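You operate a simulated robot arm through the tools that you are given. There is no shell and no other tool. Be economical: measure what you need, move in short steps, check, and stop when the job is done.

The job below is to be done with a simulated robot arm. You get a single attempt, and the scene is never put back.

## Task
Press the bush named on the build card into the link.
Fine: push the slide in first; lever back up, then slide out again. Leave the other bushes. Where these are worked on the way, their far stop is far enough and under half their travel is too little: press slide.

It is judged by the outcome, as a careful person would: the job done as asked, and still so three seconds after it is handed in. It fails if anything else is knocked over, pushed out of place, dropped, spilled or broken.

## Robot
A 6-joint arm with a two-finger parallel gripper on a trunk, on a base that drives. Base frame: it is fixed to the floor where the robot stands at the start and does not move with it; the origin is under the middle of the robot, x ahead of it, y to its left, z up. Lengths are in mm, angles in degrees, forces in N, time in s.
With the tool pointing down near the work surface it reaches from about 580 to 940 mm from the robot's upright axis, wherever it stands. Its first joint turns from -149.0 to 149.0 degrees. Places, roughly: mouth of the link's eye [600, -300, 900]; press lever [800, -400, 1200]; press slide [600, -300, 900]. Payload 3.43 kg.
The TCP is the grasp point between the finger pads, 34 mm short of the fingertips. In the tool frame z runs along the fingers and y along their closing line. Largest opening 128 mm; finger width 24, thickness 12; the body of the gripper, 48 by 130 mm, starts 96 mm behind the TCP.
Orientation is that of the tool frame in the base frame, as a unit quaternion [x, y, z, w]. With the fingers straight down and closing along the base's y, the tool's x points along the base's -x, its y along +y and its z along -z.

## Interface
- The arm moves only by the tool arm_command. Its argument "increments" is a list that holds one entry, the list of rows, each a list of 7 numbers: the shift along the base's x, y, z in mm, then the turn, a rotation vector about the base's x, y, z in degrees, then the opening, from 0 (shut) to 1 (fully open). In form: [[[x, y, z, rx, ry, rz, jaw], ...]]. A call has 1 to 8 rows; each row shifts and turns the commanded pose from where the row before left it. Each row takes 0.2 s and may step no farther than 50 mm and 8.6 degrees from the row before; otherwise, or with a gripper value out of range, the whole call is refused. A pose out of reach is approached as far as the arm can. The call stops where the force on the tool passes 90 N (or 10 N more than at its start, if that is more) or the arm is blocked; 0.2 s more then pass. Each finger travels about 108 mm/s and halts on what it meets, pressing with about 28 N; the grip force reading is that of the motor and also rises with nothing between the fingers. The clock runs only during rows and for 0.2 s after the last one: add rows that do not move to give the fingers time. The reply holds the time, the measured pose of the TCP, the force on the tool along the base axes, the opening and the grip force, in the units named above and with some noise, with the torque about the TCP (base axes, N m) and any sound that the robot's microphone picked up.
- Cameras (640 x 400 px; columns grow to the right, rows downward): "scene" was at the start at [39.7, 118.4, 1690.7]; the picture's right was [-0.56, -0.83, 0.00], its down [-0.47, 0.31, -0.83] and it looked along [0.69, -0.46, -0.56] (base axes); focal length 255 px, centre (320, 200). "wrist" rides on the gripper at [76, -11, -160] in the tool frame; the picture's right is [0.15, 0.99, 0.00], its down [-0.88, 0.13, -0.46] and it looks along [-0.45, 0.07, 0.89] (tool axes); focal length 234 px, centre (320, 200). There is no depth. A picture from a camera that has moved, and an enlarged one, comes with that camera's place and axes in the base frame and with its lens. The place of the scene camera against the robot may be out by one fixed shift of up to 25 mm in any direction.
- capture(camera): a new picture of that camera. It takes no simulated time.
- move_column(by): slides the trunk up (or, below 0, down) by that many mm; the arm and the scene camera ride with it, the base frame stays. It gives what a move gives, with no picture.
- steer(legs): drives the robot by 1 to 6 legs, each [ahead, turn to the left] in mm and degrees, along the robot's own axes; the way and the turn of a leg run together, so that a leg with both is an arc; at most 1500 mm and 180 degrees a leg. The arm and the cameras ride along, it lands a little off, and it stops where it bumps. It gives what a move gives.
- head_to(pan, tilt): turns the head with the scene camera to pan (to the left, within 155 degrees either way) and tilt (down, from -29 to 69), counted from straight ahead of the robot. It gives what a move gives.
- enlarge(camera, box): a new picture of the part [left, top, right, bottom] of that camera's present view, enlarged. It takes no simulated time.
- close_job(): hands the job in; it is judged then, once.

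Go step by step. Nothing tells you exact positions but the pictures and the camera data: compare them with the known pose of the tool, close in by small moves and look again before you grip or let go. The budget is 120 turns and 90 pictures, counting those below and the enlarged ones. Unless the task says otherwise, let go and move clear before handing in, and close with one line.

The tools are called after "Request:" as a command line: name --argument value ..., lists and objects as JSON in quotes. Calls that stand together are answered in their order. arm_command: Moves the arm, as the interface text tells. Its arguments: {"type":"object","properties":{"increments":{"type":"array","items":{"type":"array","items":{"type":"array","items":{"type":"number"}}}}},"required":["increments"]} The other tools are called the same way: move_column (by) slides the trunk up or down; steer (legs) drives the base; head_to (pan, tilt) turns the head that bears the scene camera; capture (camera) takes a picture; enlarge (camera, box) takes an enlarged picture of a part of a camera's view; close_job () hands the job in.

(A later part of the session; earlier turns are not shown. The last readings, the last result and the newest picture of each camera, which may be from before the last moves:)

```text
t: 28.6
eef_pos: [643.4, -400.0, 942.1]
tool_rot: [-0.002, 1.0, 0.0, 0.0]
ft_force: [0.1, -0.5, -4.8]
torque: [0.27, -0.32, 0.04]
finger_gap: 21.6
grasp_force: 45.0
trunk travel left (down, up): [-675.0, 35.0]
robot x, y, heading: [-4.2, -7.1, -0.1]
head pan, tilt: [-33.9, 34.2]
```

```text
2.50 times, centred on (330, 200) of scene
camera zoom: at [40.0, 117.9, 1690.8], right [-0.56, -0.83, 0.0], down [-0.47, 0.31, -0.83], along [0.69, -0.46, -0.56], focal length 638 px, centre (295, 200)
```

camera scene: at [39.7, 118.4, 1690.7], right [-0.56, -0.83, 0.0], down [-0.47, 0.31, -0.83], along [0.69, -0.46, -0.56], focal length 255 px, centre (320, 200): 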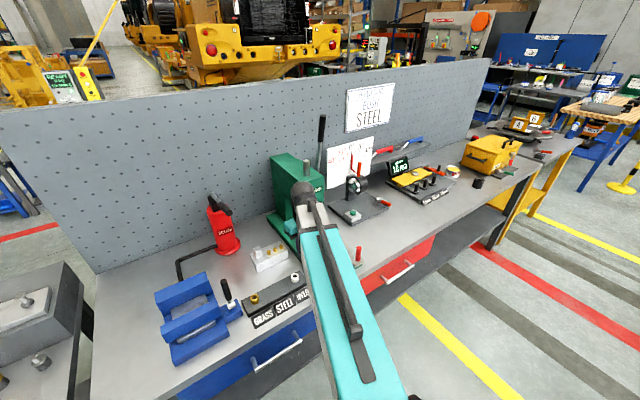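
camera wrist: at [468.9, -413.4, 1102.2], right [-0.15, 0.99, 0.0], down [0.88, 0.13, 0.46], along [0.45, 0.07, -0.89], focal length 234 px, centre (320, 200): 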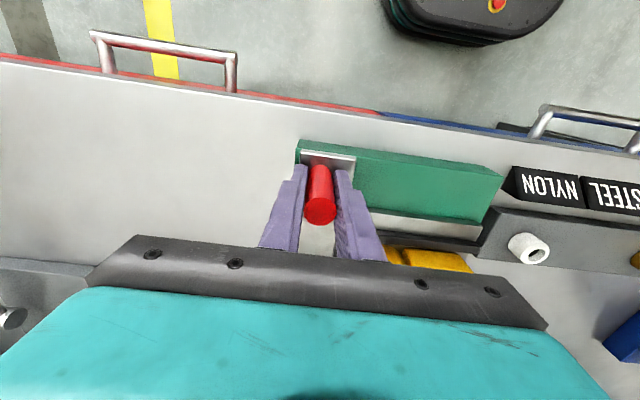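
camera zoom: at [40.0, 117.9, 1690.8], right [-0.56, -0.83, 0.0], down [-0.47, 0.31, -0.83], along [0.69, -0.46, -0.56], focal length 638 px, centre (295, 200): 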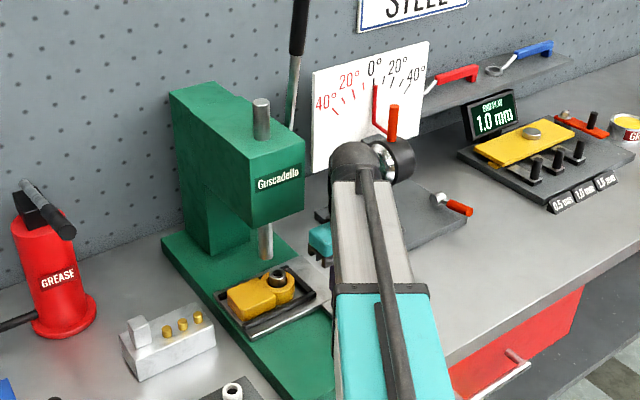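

About 30 mm remain. I push in small steps until it meets the stop.

Request:
arm_command --increments '[[[4, 0, 0, 0, 0, 0, 0], [4, 0, 0, 0, 0, 0, 0], [4, 0, 0, 0, 0, 0, 0], [4, 0, 0, 0, 0, 0, 0], [4, 0, 0, 0, 0, 0, 0], [4, 0, 0, 0, 0, 0, 0], [4, 0, 0, 0, 0, 0, 0]]]'

Request:
enlarge --camera "scene" --box '[260, 120, 400, 280]'

```text
t: 30.2
eef_pos: [672.1, -402.6, 943.3]
tool_rot: [-0.003, 1.0, 0.001, 0.0]
ft_force: [1.6, 3.8, -1.4]
torque: [0.54, 0.56, 0.0]
finger_gap: 21.7
grasp_force: 44.7
trunk travel left (down, up): [-675.0, 35.0]
robot x, y, heading: [2.5, -9.0, -0.3]
head pan, tilt: [-33.9, 34.2]
```

```text
2.50 times, centred on (330, 200) of scene
camera zoom: at [40.1, 118.7, 1690.8], right [-0.56, -0.83, 0.0], down [-0.47, 0.31, -0.83], along [0.69, -0.46, -0.56], focal length 638 px, centre (295, 200)
```

zoom: 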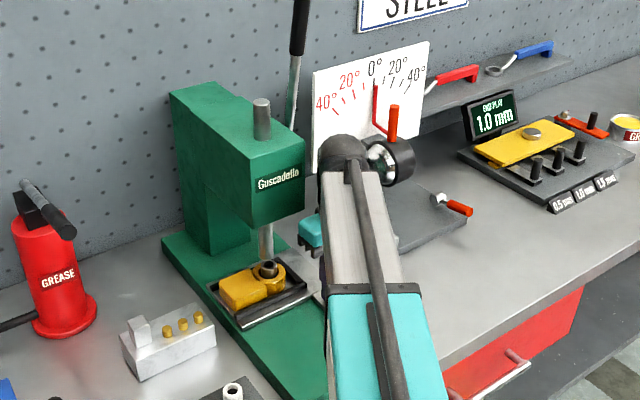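

Nearly under the ram. I keep on in 3 mm steps to find the stop.

Request:
arm_command --increments '[[[3, 0, 0, 0, 0, 0, 0], [3, 0, 0, 0, 0, 0, 0], [3, 0, 0, 0, 0, 0, 0], [3, 0, 0, 0, 0, 0, 0], [3, 0, 0, 0, 0, 0, 0]]]'

Request:
enlarge --camera "scene" --box '[290, 180, 360, 240]'

```text
t: 31.4
eef_pos: [679.8, -401.3, 942.6]
tool_rot: [-0.001, 1.0, 0.0, -0.003]
ft_force: [-33.1, 7.5, -11.4]
torque: [-0.51, -0.31, 0.0]
finger_gap: 21.9
grasp_force: 45.2
trunk travel left (down, up): [-675.0, 35.0]
robot x, y, heading: [-0.6, -8.0, 0.2]
head pan, tilt: [-33.9, 34.2]
```

```text
6.67 times, centred on (325, 210) of scene
camera zoom: at [36.3, 118.7, 1690.6], right [-0.56, -0.83, 0.0], down [-0.46, 0.31, -0.83], along [0.69, -0.46, -0.56], focal length 1703 px, centre (287, 133)
```

zoom: 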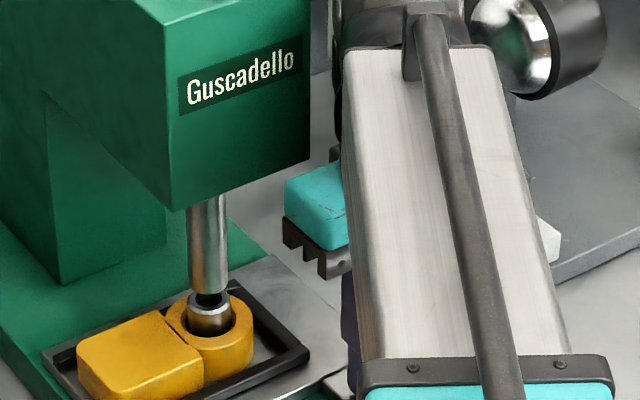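

The stop is met at x≈680 (150 mm of travel, -33 N), with the bush under the ram. I relax the push, open and rise off the knob.

Request:
arm_command --increments '[[[-4, 0, 0, 0, 0, 0, 0], [0, 0, 0, 0, 0, 0, 0.25], [0, 0, 0, 0, 0, 0, 0.4], [0, 0, 0, 0, 0, 0, 0.4]]]'

Request:
capture --camera "wrist"

```text
t: 32.4
eef_pos: [682.8, -402.4, 944.1]
tool_rot: [-0.001, 1.0, 0.0, 0.001]
ft_force: [-0.8, -0.3, 0.0]
torque: [0.01, -0.03, -0.02]
finger_gap: 51.3
grasp_force: 0.0
trunk travel left (down, up): [-675.0, 35.0]
robot x, y, heading: [1.9, -4.1, 0.0]
head pan, tilt: [-33.9, 34.2]
```

```text
47 pictures are left
camera wrist: at [606.6, -412.9, 1103.0], right [-0.15, 0.99, 0.0], down [0.88, 0.13, 0.46], along [0.45, 0.07, -0.89], focal length 234 px, centre (320, 200)
```

wrist: 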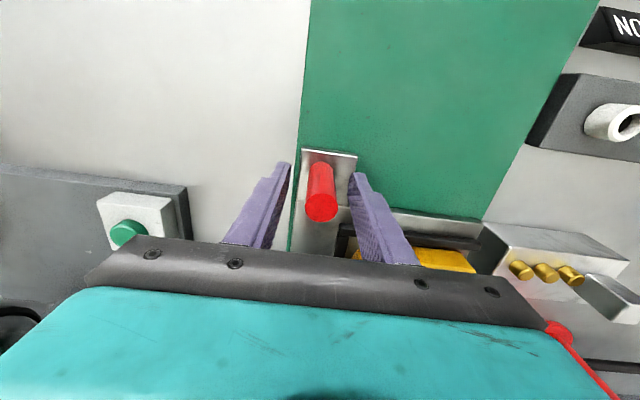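

Request:
arm_command --increments '[[[0, 0, 25, 0, 0, 0, 0.4], [0, 0, 30, 0, 0, 0, 0.4], [-5, 0, 30, 0, 0, 0, 0.4], [-25, 0, 30, 0, 0, 0, 0.4], [-35, 0, 30, 0, 0, 0, 0.4], [-40, 0, 20, 0, 0, 0, 0.4], [0, 0, 0, 0, 0, 0, 0.4]]]'

Request:
enlarge --camera "scene" --box '[260, 100, 400, 280]'

Request:
capture --camera "wrist"

```text
t: 34.0
eef_pos: [576.3, -403.5, 1109.2]
tool_rot: [-0.002, 1.0, 0.0, -0.001]
ft_force: [0.6, 0.1, 0.0]
torque: [0.0, 0.01, 0.01]
finger_gap: 51.1
grasp_force: 0.0
trunk travel left (down, up): [-675.0, 35.0]
robot x, y, heading: [-1.9, -4.0, -0.1]
head pan, tilt: [-33.9, 34.2]
```

```text
2.22 times, centred on (330, 190) of scene
camera zoom: at [39.9, 118.3, 1690.7], right [-0.56, -0.83, 0.0], down [-0.47, 0.31, -0.83], along [0.69, -0.46, -0.56], focal length 568 px, centre (298, 222)
```

zoom: 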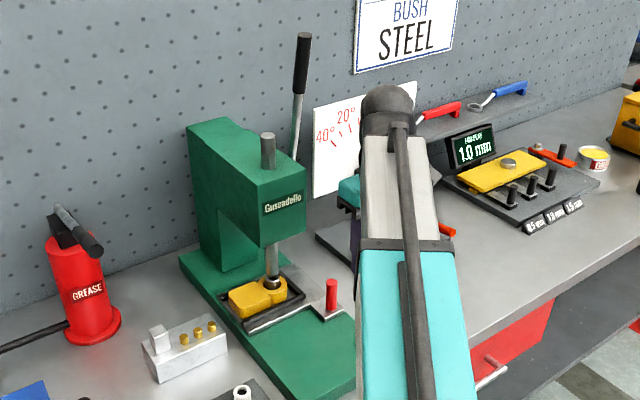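

```text
45 pictures are left
camera wrist: at [500.6, -414.7, 1268.6], right [-0.15, 0.99, 0.0], down [0.88, 0.13, 0.46], along [0.45, 0.07, -0.89], focal length 234 px, centre (320, 200)
```

wrist: 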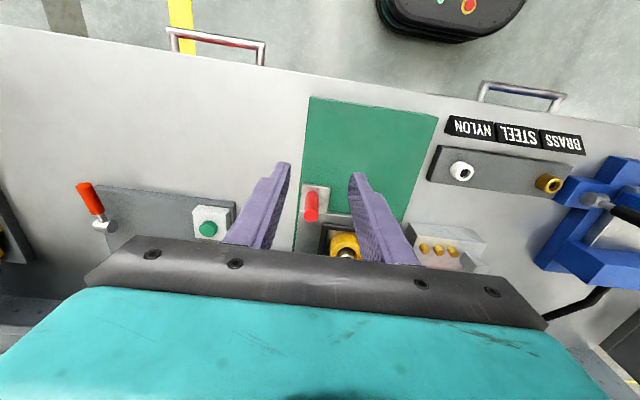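

Bush, slide and ram are lined up. Now the lever: I move the arm aside to see it whole.

Request:
arm_command --increments '[[[0, 40, 20, 0, 0, 0, 0.4], [0, 45, 20, 0, 0, 0, 0.4], [0, 45, 0, 0, 0, 0, 0.4], [0, 45, 0, 0, 0, 0, 0.4], [0, 45, 0, 0, 0, 0, 0.4], [0, 45, 0, 0, 0, 0, 0.4], [0, 0, 0, 0, 0, 0, 0.4]]]'

Request:
enlarge --camera "scene" --box '[260, 100, 400, 280]'

```text
t: 35.1
eef_pos: [576.9, -209.9, 1150.9]
tool_rot: [-0.019, 1.0, -0.004, 0.003]
ft_force: [3.8, -19.3, 0.2]
torque: [3.34, 0.77, 1.72]
finger_gap: 51.1
grasp_force: 0.1
trunk travel left (down, up): [-675.0, 35.0]
robot x, y, heading: [-0.0, -5.8, -0.0]
head pan, tilt: [-33.9, 34.2]
stopped in row 5: the force on the tool passed its limit at 129 N (the readings are from after the stop); the commanded pose is now the measured one
```

```text
2.22 times, centred on (330, 190) of scene
camera zoom: at [39.6, 117.9, 1690.8], right [-0.56, -0.83, 0.0], down [-0.47, 0.31, -0.83], along [0.69, -0.46, -0.56], focal length 568 px, centre (298, 222)
```

zoom: 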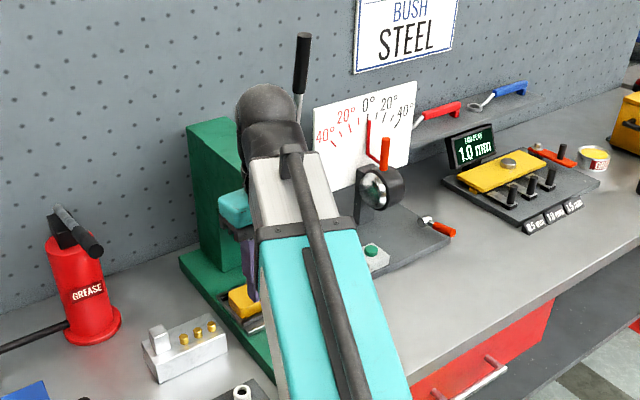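

Something was touched at about y=-210 (side force). I look with the wrist camera before backing away.

Request:
capture --camera "wrist"

Request:
capture --camera "scene"

```text
43 pictures are left
camera wrist: at [500.8, -221.8, 1309.2], right [-0.18, 0.98, -0.01], down [0.87, 0.17, 0.46], along [0.45, 0.08, -0.89], focal length 234 px, centre (320, 200)
```

wrist: 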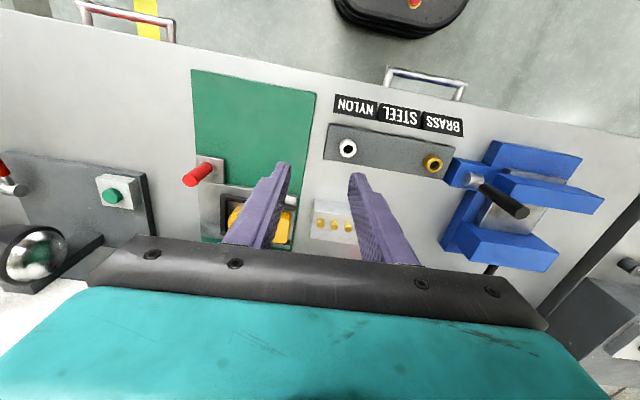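

```text
42 pictures are left
camera scene: at [39.6, 117.9, 1690.8], right [-0.56, -0.83, 0.0], down [-0.47, 0.31, -0.83], along [0.69, -0.46, -0.56], focal length 255 px, centre (320, 200)
```

scene: 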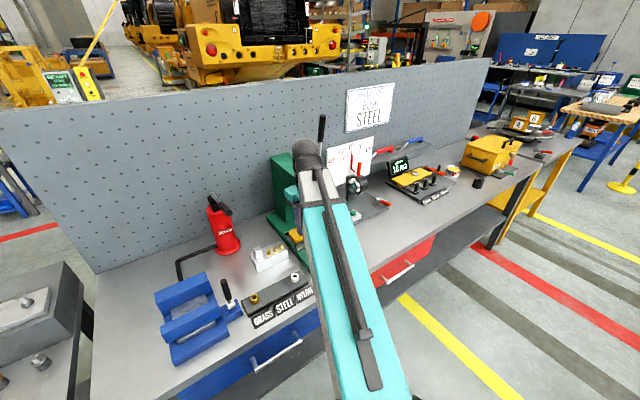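

Request:
arm_command --increments '[[[-3, -4, 0, 0, 0, 0, 0.4], [0, 0, 0, 0, 0, 0, 0.4]]]'

```text
t: 35.7
eef_pos: [572.5, -213.2, 1150.5]
tool_rot: [-0.017, 1.0, -0.004, 0.003]
ft_force: [1.2, -0.8, -0.7]
torque: [0.18, 0.16, 0.11]
finger_gap: 51.4
grasp_force: 0.1
trunk travel left (down, up): [-675.0, 35.0]
robot x, y, heading: [-2.0, -5.3, -0.1]
head pan, tilt: [-33.9, 34.2]
```

The contact is gone; it was likely the wrist camera against the folded forearm (high and close in). I go lower and slightly out before clearing the view, and undo the small twist.

Request:
arm_command --increments '[[[10, -5, -25, 0, 0, -1.7, 0.4], [10, 0, -35, 0, 0, 0, 0.4], [5, 20, -30, 0, 0, 0, 0.4], [0, 30, -20, 0, 0, 0, 0.4], [0, 30, 0, 0, 0, 0, 0.4], [0, 30, 0, 0, 0, 0, 0.4], [0, 30, 0, 0, 0, 0, 0.4], [0, 0, 0, 0, 0, 0, 0.4]]]'

Request:
enlarge --camera "scene" --box '[250, 100, 390, 270]'

```text
t: 37.5
eef_pos: [597.6, -78.8, 1040.4]
tool_rot: [-0.003, 1.0, -0.005, 0.002]
ft_force: [-0.3, 0.1, 0.1]
torque: [0.0, -0.02, 0.0]
finger_gap: 51.3
grasp_force: 0.1
trunk travel left (down, up): [-675.0, 35.0]
robot x, y, heading: [3.1, -4.3, -0.2]
head pan, tilt: [-33.9, 34.2]
```

```text
2.35 times, centred on (320, 185) of scene
camera zoom: at [39.7, 118.4, 1690.7], right [-0.56, -0.83, 0.0], down [-0.47, 0.31, -0.83], along [0.69, -0.46, -0.56], focal length 601 px, centre (320, 235)
```

zoom: 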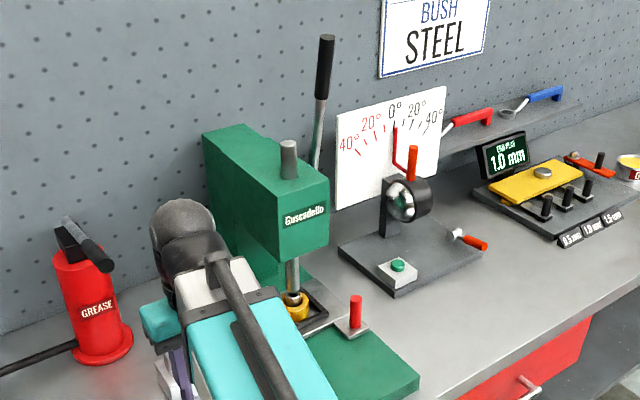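

The lever stands upright behind the right side of the press head, black grip roughly at z 1310–1410. For parallax I raise the tool a bit and lower the trunk, then compare.

Request:
arm_command --increments '[[[10, 0, 30, 0, 0, 0, 0.4], [0, 0, 10, 0, 0, 0, 0.4], [0, 0, 0, 0, 0, 0, 0.4]]]'

Request:
move_column --by -110

Request:
enlarge --camera "scene" --box '[250, 70, 390, 240]'

```text
t: 38.3
eef_pos: [608.8, -78.8, 1079.4]
tool_rot: [-0.003, 1.0, -0.004, 0.002]
ft_force: [0.1, -0.5, -0.8]
torque: [0.02, 0.02, 0.0]
finger_gap: 51.0
grasp_force: 0.0
trunk travel left (down, up): [-675.0, 35.0]
robot x, y, heading: [3.9, -4.6, -0.1]
head pan, tilt: [-33.9, 34.2]
```

```text
t: 39.8
eef_pos: [610.3, -77.9, 970.0]
tool_rot: [-0.003, 1.0, -0.004, 0.003]
ft_force: [-0.8, 0.8, 0.4]
torque: [0.01, 0.07, -0.01]
finger_gap: 51.2
grasp_force: 0.0
trunk travel left (down, up): [-565.0, 145.0]
robot x, y, heading: [0.2, -6.3, 0.0]
head pan, tilt: [-33.9, 34.2]
```

```text
2.35 times, centred on (320, 155) of scene
camera zoom: at [39.6, 118.4, 1580.8], right [-0.56, -0.83, 0.0], down [-0.47, 0.31, -0.83], along [0.69, -0.46, -0.56], focal length 601 px, centre (320, 306)
```

zoom: 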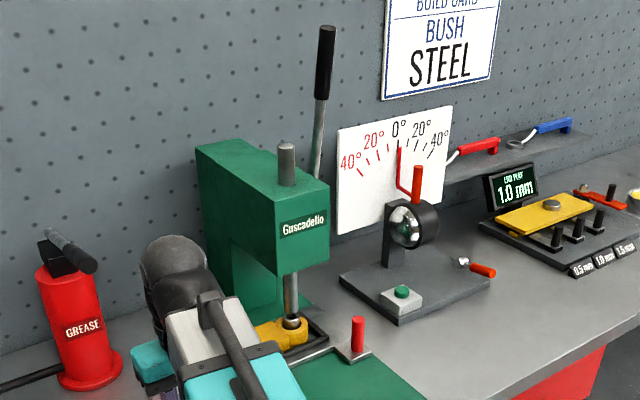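

Triangulated lever: grip top about [778, -400, 1415], leaning 10° toward the robot, shaft at [822, -400, 1180]; head front x≈735, top z≈1200. I raise the trunk fully and swing toward y=-400, well out from the body.

Request:
move_column --by 140

Request:
arm_command --increments '[[[20, -20, 0, 0, 0, 0, 0.5], [20, -40, 0, 0, 0, 0, 0.5], [10, -45, 0, 0, 0, 0, 0.5], [0, -45, 0, 0, 0, 0, 0.5], [0, -45, 0, 0, 0, 0, 0.5], [0, -45, 0, 0, 0, 0, 0.5], [0, -45, 0, 0, 0, 0, 0.5], [0, -37, 0, 0, 0, 0, 0.5]]]'

```text
t: 41.4
eef_pos: [609.4, -77.7, 1108.3]
tool_rot: [-0.003, 1.0, -0.004, 0.003]
ft_force: [-0.3, 0.3, 0.1]
torque: [-0.01, 0.02, -0.01]
finger_gap: 51.0
grasp_force: 0.0
trunk travel left (down, up): [-705.0, 5.0]
robot x, y, heading: [-1.2, -4.5, -0.1]
head pan, tilt: [-33.9, 34.2]
```

```text
t: 43.2
eef_pos: [657.9, -399.5, 1108.6]
tool_rot: [-0.004, 1.0, -0.005, 0.003]
ft_force: [0.6, -0.1, -0.8]
torque: [0.01, -0.01, -0.03]
finger_gap: 64.2
grasp_force: 0.2
trunk travel left (down, up): [-705.0, 5.0]
robot x, y, heading: [2.3, -4.9, 0.0]
head pan, tilt: [-33.9, 34.2]
```

Now up in front of the lever.

Request:
arm_command --increments '[[[0, 0, 40, 0, 0, 0, 0.5], [0, 0, 40, 0, 0, 0, 0.5], [0, 0, 45, 0, 0, 0, 0.5], [0, 0, 45, 0, 0, 0, 0.5], [0, 0, 45, 0, 0, 0, 0.5], [0, 0, 45, 0, 0, 0, 0.5], [0, 0, 45, 0, 0, 0, 0.5], [0, 0, 30, 0, 0, 0, 0.5]]]'

Request:
capture --camera "scene"

Request:
capture --camera "wrist"

```text
t: 45.0
eef_pos: [690.5, -418.7, 1375.9]
tool_rot: [-0.004, 1.0, -0.013, 0.015]
ft_force: [0.3, 0.8, 0.2]
torque: [0.02, 0.04, 0.0]
finger_gap: 64.0
grasp_force: 0.1
out of reach, approached as far as the arm can: row 6, 7, 8
trunk travel left (down, up): [-705.0, 5.0]
robot x, y, heading: [2.8, -3.7, -0.2]
head pan, tilt: [-33.9, 34.2]
```

```text
39 pictures are left
camera scene: at [40.0, 118.0, 1720.8], right [-0.56, -0.83, 0.0], down [-0.47, 0.31, -0.83], along [0.69, -0.46, -0.56], focal length 255 px, centre (320, 200)
```

scene: 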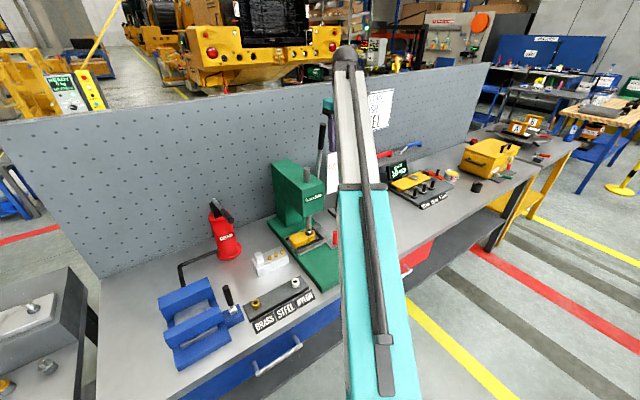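

```text
38 pictures are left
camera wrist: at [609.7, -425.9, 1533.4], right [-0.15, 0.99, -0.03], down [0.86, 0.15, 0.48], along [0.48, 0.05, -0.88], focal length 234 px, centre (320, 200)
```

wrist: 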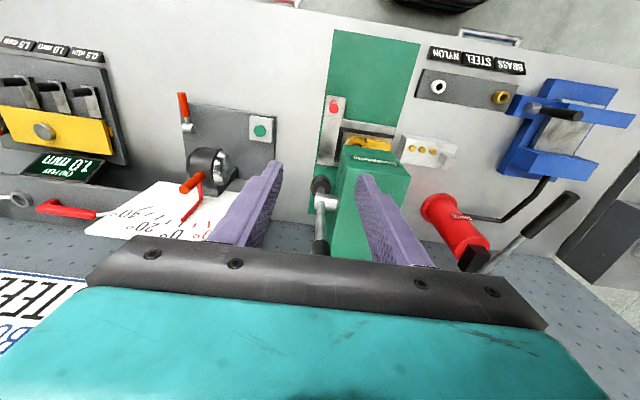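

The arm cannot reach that high with the tool straight down; the lever hub shows at about [825, -400, 1145]. I pitch the tool forward so the fingers can straddle the lever from the front, while lowering.

Request:
arm_command --increments '[[[0, 0, -25, 0, -8, 0, 0.5], [0, 0, -20, 0, -8, 0, 0.5], [0, 0, -20, 0, -8, 0, 0.5], [0, 0, -15, 0, -8, 0, 0.5], [0, 0, -15, 0, -8, 0, 0.5], [0, 0, -10, 0, -8, 0, 0.5], [0, 0, 0, 0, -8, 0, 0.5], [0, 0, 0, 0, 0, 0, 0.5]]]'

Request:
capture --camera "wrist"

```text
t: 46.8
eef_pos: [688.1, -421.0, 1272.7]
tool_rot: [0.0, 0.882, -0.005, 0.472]
ft_force: [0.1, 0.2, -1.1]
torque: [0.0, 0.01, -0.02]
finger_gap: 64.0
grasp_force: 0.0
trunk travel left (down, up): [-705.0, 5.0]
robot x, y, heading: [-3.2, -6.2, -0.1]
head pan, tilt: [-33.9, 34.2]
```

```text
37 pictures are left
camera wrist: at [514.2, -429.5, 1297.3], right [-0.08, 0.99, -0.13], down [0.11, 0.14, 0.98], along [0.99, 0.06, -0.12], focal length 234 px, centre (320, 200)
```

wrist: 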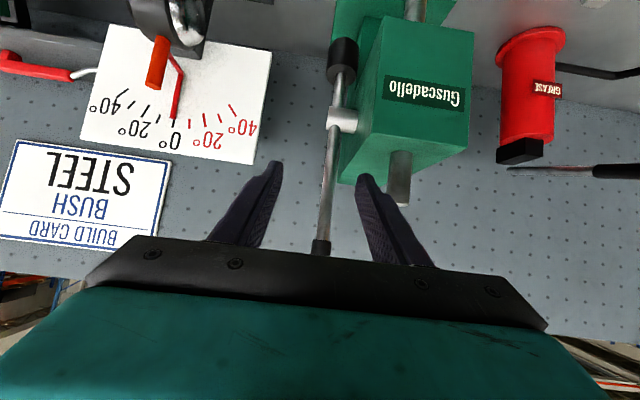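

Very clear view: hub at about [828, -393, 1142], black grip from z 1312 up to 1415 at y≈-404. I line up in y and z, then look again.

Request:
arm_command --increments '[[[0, 17, 20, 0, 0, 0, 0.5], [0, 0, 25, 0, 0, 0, 0.5], [10, 0, 25, 0, 0, 0, 0.5], [25, 0, 0, 0, 0, 0, 0.5], [0, 0, 0, 0, 0, 0, 0.5]]]'

Request:
capture --camera "wrist"

Request:
enlarge --camera "scene" --box '[270, 70, 410, 240]'

```text
t: 48.0
eef_pos: [723.2, -402.9, 1343.0]
tool_rot: [-0.001, 0.882, -0.005, 0.472]
ft_force: [0.2, -0.6, -0.2]
torque: [0.04, 0.01, 0.02]
finger_gap: 63.9
grasp_force: 0.1
trunk travel left (down, up): [-705.0, 5.0]
robot x, y, heading: [3.5, -2.6, 0.1]
head pan, tilt: [-33.9, 34.2]
```

```text
36 pictures are left
camera wrist: at [548.5, -412.3, 1368.0], right [-0.08, 0.99, -0.13], down [0.11, 0.14, 0.98], along [0.99, 0.06, -0.12], focal length 234 px, centre (320, 200)
```

wrist: 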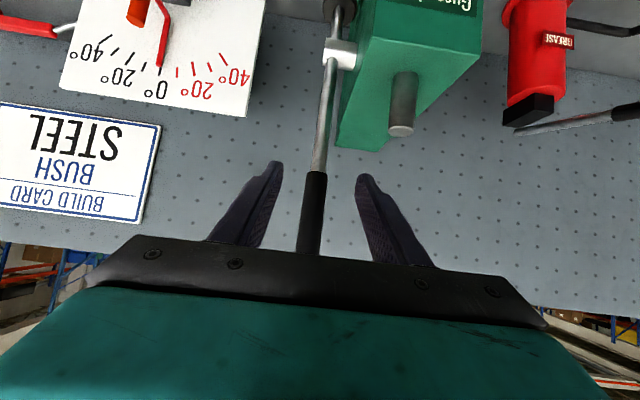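

```text
2.35 times, centred on (340, 155) of scene
camera zoom: at [39.3, 118.4, 1720.8], right [-0.56, -0.83, 0.0], down [-0.47, 0.31, -0.83], along [0.69, -0.46, -0.56], focal length 601 px, centre (273, 306)
```

zoom: 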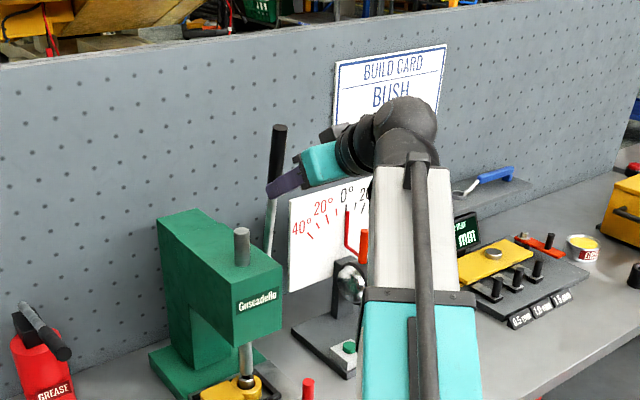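

Aligned. I advance so that the TCP is on the grip, then close.

Request:
arm_command --increments '[[[20, -1, 0, 0, 0, 0, 0.5], [20, 0, 0, 0, 0, 0, 0.5], [15, 0, 0, 0, 0, 0, 0.5], [12, 0, 0, 0, 0, 0, 0.5], [0, 0, 0, 0, 0, 0, 0.5]]]'

Request:
capture --camera "wrist"

Request:
enlarge --camera "scene" --box '[290, 80, 390, 160]'

```text
t: 49.2
eef_pos: [791.3, -402.7, 1342.0]
tool_rot: [0.0, 0.882, -0.005, 0.472]
ft_force: [-0.1, -0.2, 0.4]
torque: [-0.02, -0.01, 0.0]
finger_gap: 64.1
grasp_force: 0.0
trunk travel left (down, up): [-705.0, 5.0]
robot x, y, heading: [0.0, -4.6, -0.1]
head pan, tilt: [-33.9, 34.2]
```

```text
34 pictures are left
camera wrist: at [616.4, -412.6, 1367.7], right [-0.08, 0.99, -0.13], down [0.11, 0.14, 0.98], along [0.99, 0.06, -0.12], focal length 234 px, centre (320, 200)
```

wrist: 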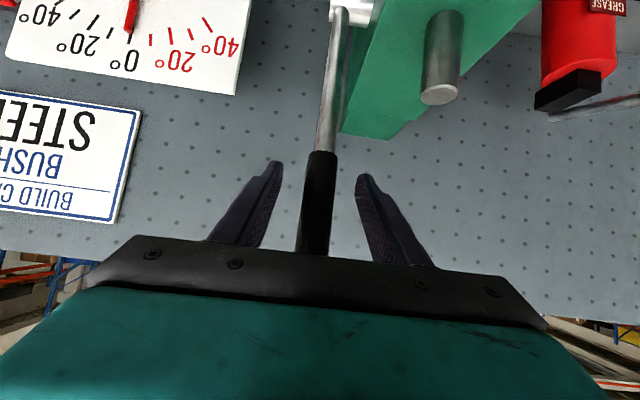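

```text
5.00 times, centred on (340, 120) of scene
camera zoom: at [39.5, 118.4, 1720.8], right [-0.56, -0.83, 0.0], down [-0.47, 0.31, -0.83], along [0.69, -0.46, -0.56], focal length 1277 px, centre (220, 600)
```

zoom: 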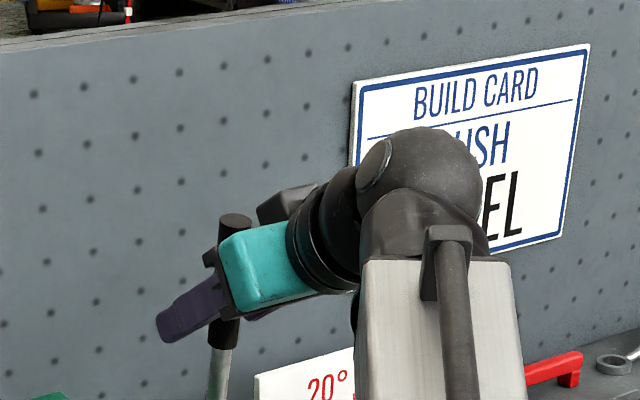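

Request:
arm_command --increments '[[[0, 0, 0, 0, 0, 0, 0.25], [0, 0, 0, 0, 0, 0, 0], [0, 0, 0, 0, 0, 0, 0], [0, 0, 0, 0, 0, 0, 0]]]'

Request:
capture --camera "wrist"

```text
t: 50.2
eef_pos: [790.5, -403.6, 1343.9]
tool_rot: [0.001, 0.882, -0.005, 0.472]
ft_force: [-0.2, -5.1, 0.4]
torque: [1.43, -0.12, 0.09]
finger_gap: 23.9
grasp_force: 45.1
trunk travel left (down, up): [-705.0, 5.0]
robot x, y, heading: [-2.3, -5.3, -0.1]
head pan, tilt: [-33.9, 34.2]
```

```text
32 pictures are left
camera wrist: at [616.2, -413.4, 1367.6], right [-0.08, 0.99, -0.13], down [0.11, 0.14, 0.98], along [0.99, 0.06, -0.12], focal length 234 px, centre (320, 200)
```

wrist: 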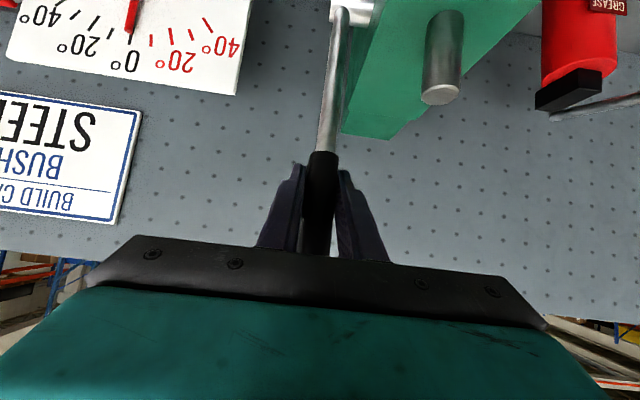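

Gripped (24 mm). I pull along the arc around the hub, first about 10°, and watch the forces.

Request:
arm_command --increments '[[[-7.6, 0, -1.6, 0, 0, 0, 0], [-7.7, 0, -1.9, 0, 0, 0, 0], [-8.4, 0, -2.5, 0, 0, 0, 0], [-8.6, 0, -2.8, 0, 0, 0, 0]]]'

Request:
enlarge --camera "scene" --box '[270, 70, 410, 240]'

```text
t: 51.2
eef_pos: [759.1, -405.3, 1333.7]
tool_rot: [-0.001, 0.882, -0.005, 0.472]
ft_force: [6.1, -3.5, 5.4]
torque: [1.57, -1.52, 0.33]
finger_gap: 24.1
grasp_force: 45.0
trunk travel left (down, up): [-705.0, 5.0]
robot x, y, heading: [1.7, -5.3, 0.1]
head pan, tilt: [-33.9, 34.2]
```

```text
2.35 times, centred on (340, 155) of scene
camera zoom: at [39.9, 117.7, 1720.8], right [-0.56, -0.83, 0.0], down [-0.47, 0.31, -0.83], along [0.69, -0.46, -0.56], focal length 601 px, centre (273, 306)
```

zoom: 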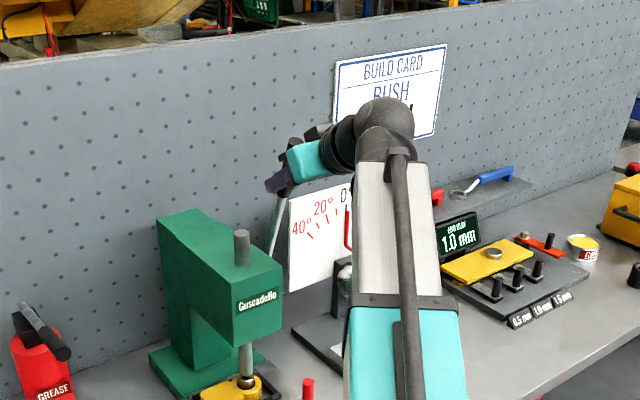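

The lever follows with little force. I continue the arc to about 40°, easing the tool pitch as it goes.

Request:
arm_command --increments '[[[-8.3, 0, -3.2, 0, 2, 0, 0], [-8.2, 0, -3.7, 0, 2, 0, 0], [-8.0, 0, -4.0, 0, 2, 0, 0], [-7.9, 0, -4.2, 0, 2, 0, 0], [-7.6, 0, -4.6, 0, 2, 0, 0], [-7.4, 0, -5.0, 0, 2, 0, 0], [-7.2, 0, -5.2, 0, 2, 0, 0], [-7.0, 0, -5.6, 0, 2, 0, 0]]]'

Request:
enlarge --camera "scene" --box '[270, 80, 410, 250]'

```text
t: 53.0
eef_pos: [697.6, -405.8, 1299.3]
tool_rot: [-0.002, 0.939, -0.005, 0.344]
ft_force: [5.0, -10.9, 6.8]
torque: [2.47, -1.61, 1.53]
finger_gap: 24.2
grasp_force: 45.1
trunk travel left (down, up): [-705.0, 5.0]
robot x, y, heading: [0.7, -3.8, 0.1]
head pan, tilt: [-33.9, 34.2]
```

```text
2.35 times, centred on (340, 165) of scene
camera zoom: at [39.6, 116.5, 1720.9], right [-0.56, -0.83, 0.0], down [-0.47, 0.32, -0.83], along [0.69, -0.46, -0.56], focal length 601 px, centre (273, 282)
```

zoom: 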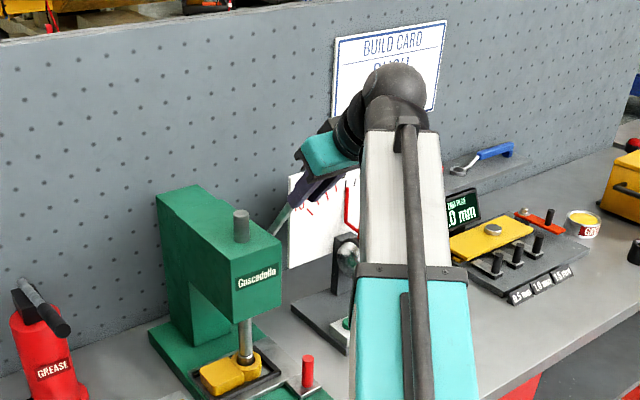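

Request:
arm_command --increments '[[[-6.7, -0.5, -5.9, 0, 2, 0, 0], [-6.4, -0.5, -6.2, 0, 2, 0, 0], [-6.2, 0, -6.4, 0, 2, 0, 0], [-5.9, 0, -6.7, 0, 2, 0, 0], [-5.6, 0, -7.0, 0, 2, 0, 0], [-5.3, 0, -7.2, 0, 2, 0, 0], [-5.0, 0, -7.4, 0, 2, 0, 0], [-4.6, 0, -7.6, 0, 2, 0, 0]]]'

Request:
enlarge --camera "scene" --box '[270, 100, 410, 270]'

```text
t: 54.8
eef_pos: [651.5, -405.6, 1242.9]
tool_rot: [-0.002, 0.978, -0.005, 0.21]
ft_force: [-0.2, 0.0, 0.5]
torque: [0.0, 0.0, -0.02]
finger_gap: 0.0
grasp_force: 33.1
trunk travel left (down, up): [-705.0, 5.0]
robot x, y, heading: [-0.2, -7.9, -0.0]
head pan, tilt: [-33.9, 34.2]
```

```text
2.35 times, centred on (340, 185) of scene
camera zoom: at [39.7, 118.3, 1720.8], right [-0.56, -0.83, 0.0], down [-0.47, 0.31, -0.83], along [0.69, -0.46, -0.56], focal length 601 px, centre (273, 235)
```

zoom: 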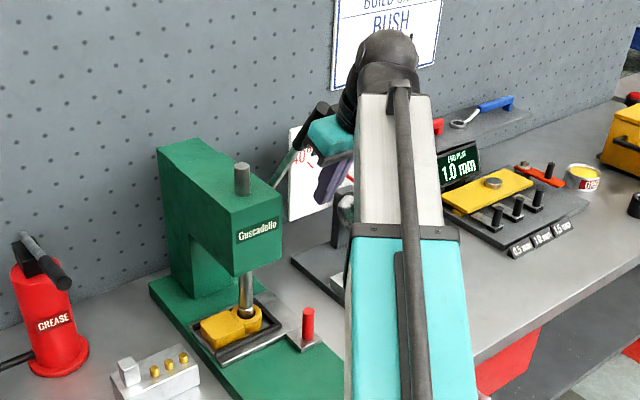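

The grip slipped once the ram met the bush; the lever rests at about 40°. I will push it from above with closed fingers instead: step aside in -y, straighten the tool, rise.

Request:
arm_command --increments '[[[-10, -35, -5, 0, 0, 0, 0], [0, -35, 0, 0, 8, 0, 0], [0, -35, 0, 0, 8, 0, 0], [10, 0, 25, 0, 8, 0, 0], [15, 0, 35, 0, 0, 0, 0], [15, 0, 35, 0, 0, 0, 0], [15, 0, 15, 0, 0, 0, 0], [0, 0, 0, 0, 0, 0, 0]]]'

Request:
capture --camera "wrist"

Request:
enlarge --camera "scene" --box '[270, 80, 410, 250]'

```text
t: 56.6
eef_pos: [696.3, -509.9, 1348.7]
tool_rot: [-0.002, 1.0, -0.004, 0.003]
ft_force: [-0.8, 1.1, 0.1]
torque: [0.02, 0.04, 0.01]
finger_gap: 0.0
grasp_force: 32.7
trunk travel left (down, up): [-705.0, 5.0]
robot x, y, heading: [0.4, -2.4, -0.3]
head pan, tilt: [-33.9, 34.2]
```

```text
28 pictures are left
camera wrist: at [620.1, -519.0, 1507.8], right [-0.15, 0.99, -0.01], down [0.88, 0.14, 0.46], along [0.45, 0.06, -0.89], focal length 234 px, centre (320, 200)
```

wrist: 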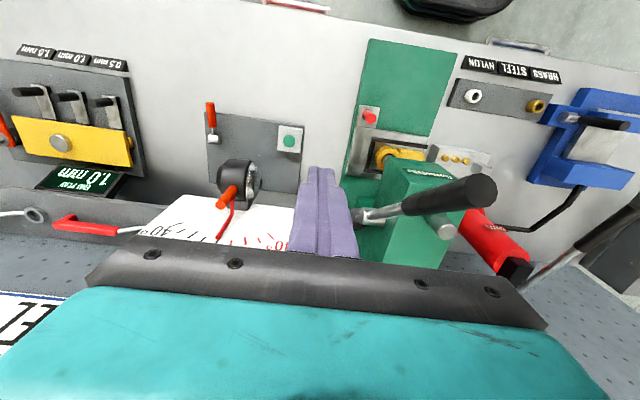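

```text
2.35 times, centred on (340, 165) of scene
camera zoom: at [39.5, 118.2, 1720.8], right [-0.56, -0.83, 0.0], down [-0.47, 0.31, -0.83], along [0.69, -0.46, -0.56], focal length 601 px, centre (273, 282)
```

zoom: 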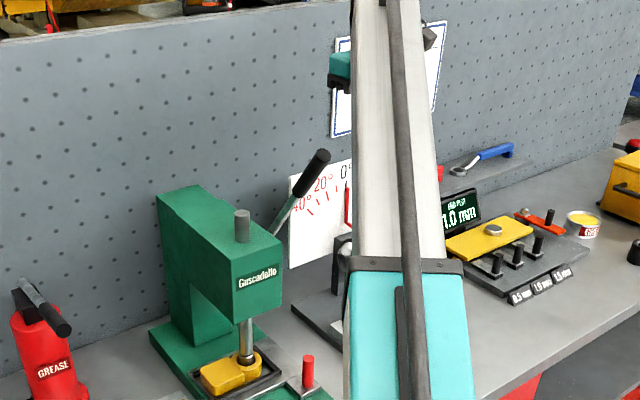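

The lever end is at about [675, -404, 1360] (35° swung). I place the closed fingertips above and behind its grip at [742, -405].

Request:
arm_command --increments '[[[25, 0, 8, 0, 0, 0, 0], [20, 10, 4, 0, 0, 0, 0], [0, 35, 0, 0, 0, 0, 0], [0, 35, 0, 0, 0, 0, 0], [0, 25, 0, 0, 0, 0, 0], [0, 0, 0, 0, 0, 0, 0]]]'

Request:
capture --camera "wrist"

```text
t: 57.9
eef_pos: [714.7, -425.1, 1348.5]
tool_rot: [0.017, 0.999, -0.031, 0.004]
ft_force: [1.1, -45.5, -0.6]
torque: [-1.64, -0.01, 0.47]
finger_gap: 0.0
grasp_force: 32.6
out of reach, approached as far as the arm can: row 1, 2
trunk travel left (down, up): [-705.0, 5.0]
robot x, y, heading: [-4.5, -4.5, -0.2]
head pan, tilt: [-33.9, 34.2]
stopped in row 6: the force on the tool passed its limit at 100 N (the readings are from after the stop); the commanded pose is now the measured one
```

```text
26 pictures are left
camera wrist: at [638.1, -421.9, 1507.0], right [-0.11, 0.99, -0.06], down [0.88, 0.13, 0.45], along [0.46, -0.01, -0.89], focal length 234 px, centre (320, 200)
```

wrist: 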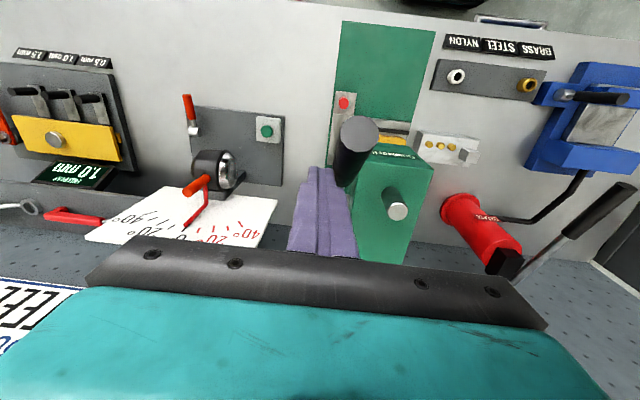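

The arm fell short in x up there and the fingers touched the lever's side. I back off in -y, right the tool and pitch it forward about 40°, parallel to the lever, where reach is better.

Request:
arm_command --increments '[[[0, -15, 0, 0, 0, 0, 0], [0, -35, 0, 3.5, 0, 2.2, 0], [0, -35, -5, 0, -8, 0, 0], [0, 0, -5, 0, -8, 0, 0], [0, 0, -5, 0, -8, 0, 0], [10, 0, 0, 0, -8, 0, 0], [10, 0, 0, 0, -8, 0, 0], [0, 0, 0, 0, 0, 0, 0]]]'

Request:
capture --camera "wrist"

Request:
enlarge --camera "scene" --box '[270, 80, 410, 250]'

```text
t: 59.6
eef_pos: [734.3, -495.0, 1335.6]
tool_rot: [-0.01, 0.938, 0.004, 0.345]
ft_force: [-0.2, -0.3, 0.6]
torque: [-0.01, 0.05, 0.02]
finger_gap: 0.0
grasp_force: 33.2
trunk travel left (down, up): [-705.0, 5.0]
robot x, y, heading: [1.7, -6.5, -0.1]
head pan, tilt: [-33.9, 34.2]
```

```text
25 pictures are left
camera wrist: at [572.4, -509.2, 1407.2], right [-0.13, 0.99, -0.1], down [0.37, 0.14, 0.92], along [0.92, 0.09, -0.38], focal length 234 px, centre (320, 200)
```

wrist: 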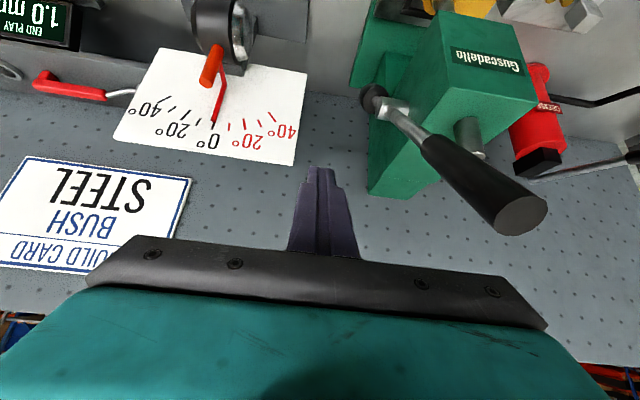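

```text
2.35 times, centred on (340, 165) of scene
camera zoom: at [39.8, 118.3, 1720.7], right [-0.56, -0.83, 0.0], down [-0.47, 0.31, -0.83], along [0.69, -0.46, -0.56], focal length 601 px, centre (273, 282)
```

zoom: 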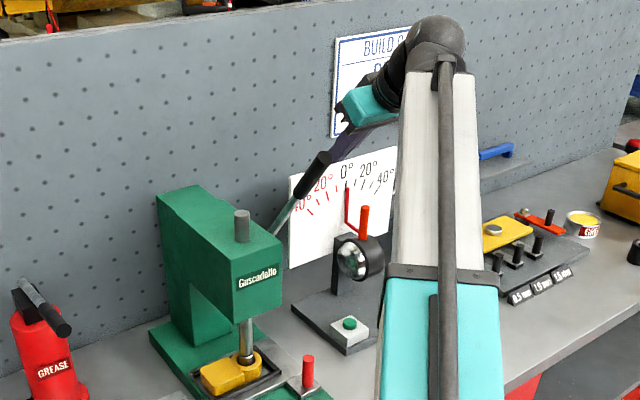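

Now the fingers run parallel to the lever about 40 mm behind its axis. I move to y=-404 and check.

Request:
arm_command --increments '[[[3, 30, 0, 0, 0, 0, 0], [0, 30, 0, 0, 0, 0, 0], [0, 30, 0, 0, 0, 0, 0], [0, 0, 0, 0, 0, 0, 0]]]'

Request:
capture --camera "wrist"

```text
t: 60.6
eef_pos: [735.7, -403.5, 1335.0]
tool_rot: [-0.01, 0.938, 0.003, 0.346]
ft_force: [-0.1, 0.4, -0.1]
torque: [0.0, -0.01, 0.0]
finger_gap: 0.0
grasp_force: 33.2
trunk travel left (down, up): [-705.0, 5.0]
robot x, y, heading: [-3.8, -2.4, -0.2]
head pan, tilt: [-33.9, 34.2]
```

```text
23 pictures are left
camera wrist: at [575.0, -418.2, 1407.6], right [-0.13, 0.99, -0.1], down [0.37, 0.14, 0.92], along [0.92, 0.09, -0.39], focal length 234 px, centre (320, 200)
```

wrist: 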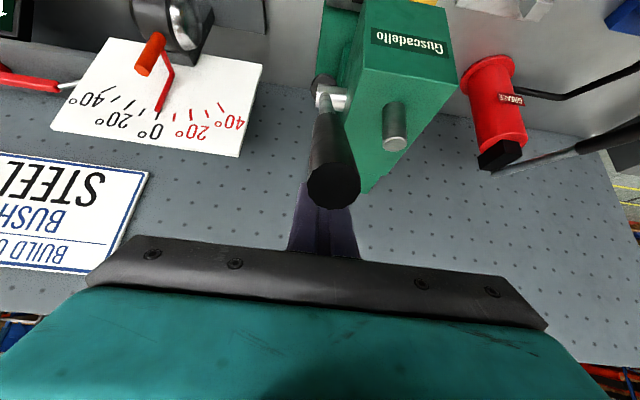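

Lined up behind the lever. I push along the arc in small steps.

Request:
arm_command --increments '[[[-10.1, 0, -4.8, 0, 0, 0, 0], [-9.9, 0, -5.4, 0, 0, 0, 0], [-9.6, 0, -5.9, 0, 0, 0, 0]]]'

```text
t: 61.5
eef_pos: [706.2, -404.9, 1319.8]
tool_rot: [-0.01, 0.939, 0.003, 0.345]
ft_force: [-0.1, 0.1, -0.5]
torque: [-0.03, -0.01, 0.01]
finger_gap: 0.0
grasp_force: 33.2
trunk travel left (down, up): [-705.0, 5.0]
robot x, y, heading: [-0.6, -5.2, 0.1]
head pan, tilt: [-33.9, 34.2]
```

Request:
arm_command --increments '[[[-9.3, 0, -6.4, 0, 0, 0, 0], [-9, 0, -6.8, 0, 0, 0, 0]]]'

Request:
capture --camera "wrist"

Request:
enlarge --camera "scene" --box '[270, 100, 410, 270]'

```text
t: 62.0
eef_pos: [689.5, -405.0, 1304.0]
tool_rot: [-0.01, 0.938, 0.004, 0.346]
ft_force: [-0.5, 0.1, 0.3]
torque: [0.0, -0.01, -0.01]
finger_gap: 0.1
grasp_force: 32.6
trunk travel left (down, up): [-705.0, 5.0]
robot x, y, heading: [0.9, -4.0, -0.0]
head pan, tilt: [-33.9, 34.2]
```

```text
22 pictures are left
camera wrist: at [527.3, -419.0, 1377.5], right [-0.13, 0.99, -0.09], down [0.37, 0.14, 0.92], along [0.92, 0.09, -0.39], focal length 234 px, centre (320, 200)
```

wrist: 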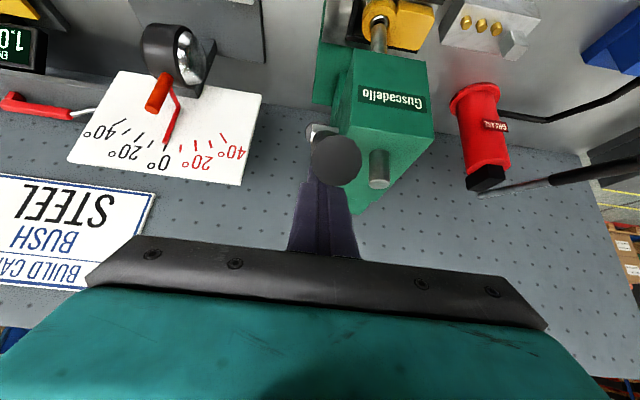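

```text
2.35 times, centred on (340, 185) of scene
camera zoom: at [39.1, 118.3, 1720.7], right [-0.56, -0.83, 0.0], down [-0.47, 0.31, -0.83], along [0.69, -0.46, -0.56], focal length 601 px, centre (273, 235)
```

zoom: 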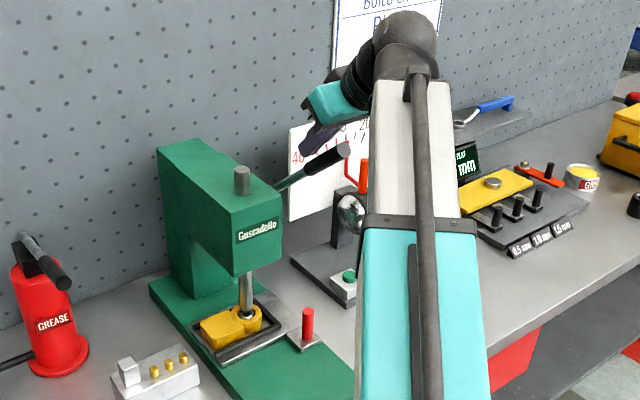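

The lever is moving (about 48° now) with the bush under the ram. I continue.

Request:
arm_command --increments '[[[-8.5, 0, -7.3, 0, 0, 0, 0], [-8.1, 0, -7.7, 0, 0, 0, 0], [-7.7, 0, -8.1, 0, 0, 0, 0], [-7.3, 0, -8.5, 0, 0, 0, 0], [-6.8, 0, -8.9, 0, 0, 0, 0]]]'

Request:
enlarge --camera "scene" --box '[270, 100, 410, 270]'

```text
t: 63.2
eef_pos: [650.8, -406.1, 1264.4]
tool_rot: [-0.01, 0.938, 0.004, 0.346]
ft_force: [0.4, -0.2, -0.2]
torque: [-0.01, -0.02, -0.03]
finger_gap: 0.2
grasp_force: 32.8
trunk travel left (down, up): [-705.0, 5.0]
robot x, y, heading: [0.5, -7.0, -0.1]
head pan, tilt: [-33.9, 34.2]
```

```text
2.35 times, centred on (340, 185) of scene
camera zoom: at [39.5, 118.3, 1720.8], right [-0.56, -0.83, 0.0], down [-0.47, 0.31, -0.83], along [0.69, -0.46, -0.56], focal length 601 px, centre (273, 235)
```

zoom: 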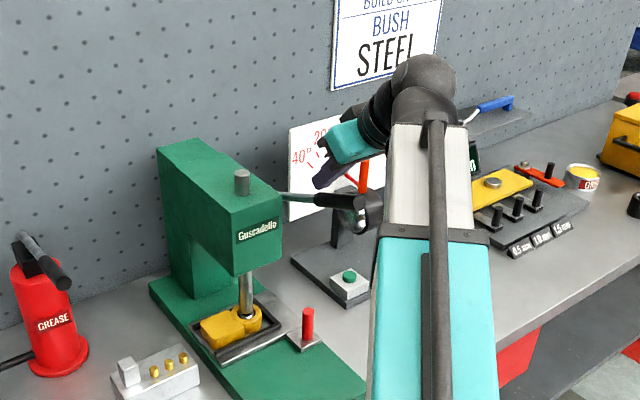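

The lever is at about 75°. I keep pushing toward its stop, watching the force.

Request:
arm_command --increments '[[[-6.4, 0, -9.3, 0, 0, 0, 0], [-5.9, 0, -9.6, 0, 0, 0, 0], [-5.4, 0, -9.9, 0, 0, 0, 0], [-4.9, 0, -10.2, 0, 0, 0, 0], [-4.3, 0, -10.5, 0, 0, 0, 0]]]'

Request:
enlarge --camera "scene" --box '[270, 100, 410, 270]'

```text
t: 64.5
eef_pos: [624.6, -405.8, 1215.5]
tool_rot: [-0.01, 0.938, 0.003, 0.346]
ft_force: [-0.6, -0.1, -0.5]
torque: [-0.03, 0.01, 0.03]
finger_gap: 0.0
grasp_force: 33.6
trunk travel left (down, up): [-705.0, 5.0]
robot x, y, heading: [2.7, -7.5, -0.3]
head pan, tilt: [-33.9, 34.2]
```

```text
2.35 times, centred on (340, 185) of scene
camera zoom: at [39.6, 118.3, 1720.8], right [-0.56, -0.83, 0.0], down [-0.47, 0.31, -0.83], along [0.69, -0.46, -0.56], focal length 601 px, centre (273, 235)
```

zoom: 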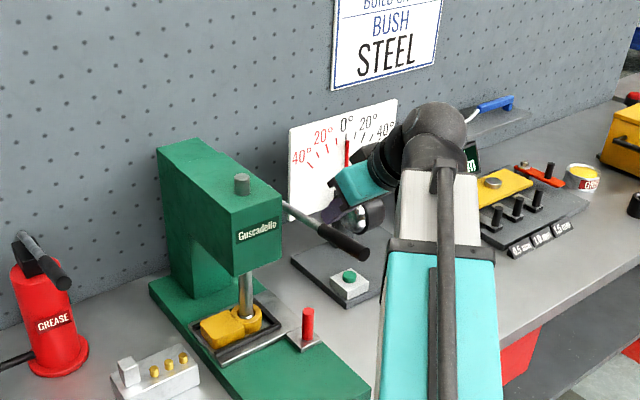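

Request:
arm_command --increments '[[[-3.7, 0, -10, 0, 0, 0, 0], [-3, 0, -10, 0, 0, 0, 0], [-2, 0, -10, 0, 0, 0, 0], [0, 0, -6, 0, 0, 0, 0]]]'

Request:
enlarge --camera "scene" --box '[270, 140, 410, 280]'

Request:
capture --camera "wrist"

```text
t: 65.2
eef_pos: [623.2, -406.0, 1208.6]
tool_rot: [-0.01, 0.929, -0.002, 0.37]
ft_force: [-7.7, 3.0, 31.8]
torque: [0.15, -0.17, 0.26]
finger_gap: 0.0
grasp_force: 33.0
trunk travel left (down, up): [-705.0, 5.0]
robot x, y, heading: [1.2, -7.3, 0.1]
head pan, tilt: [-33.9, 34.2]
stopped in row 3: the force on the tool passed its limit at 99 N (the readings are from after the stop); the commanded pose is now the measured one
```

```text
2.86 times, centred on (340, 210) of scene
camera zoom: at [35.4, 120.1, 1720.4], right [-0.56, -0.83, 0.0], down [-0.46, 0.31, -0.83], along [0.69, -0.46, -0.56], focal length 730 px, centre (263, 171)
```

zoom: 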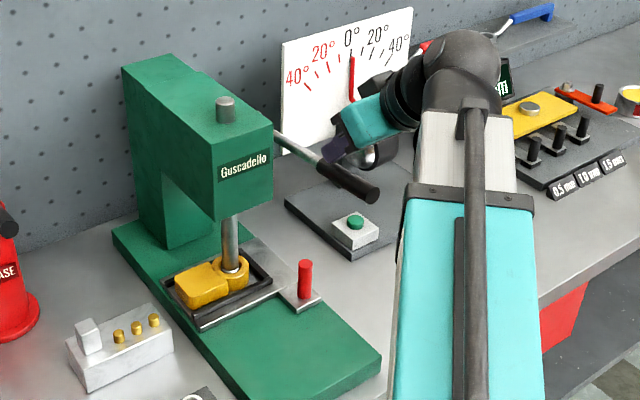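

```text
17 pictures are left
camera wrist: at [458.1, -418.6, 1271.1], right [-0.12, 0.99, -0.11], down [0.33, 0.15, 0.93], along [0.94, 0.08, -0.34], focal length 234 px, centre (320, 200)
```

wrist: 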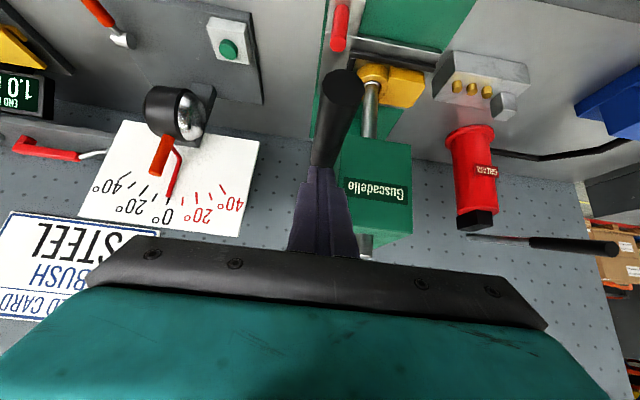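

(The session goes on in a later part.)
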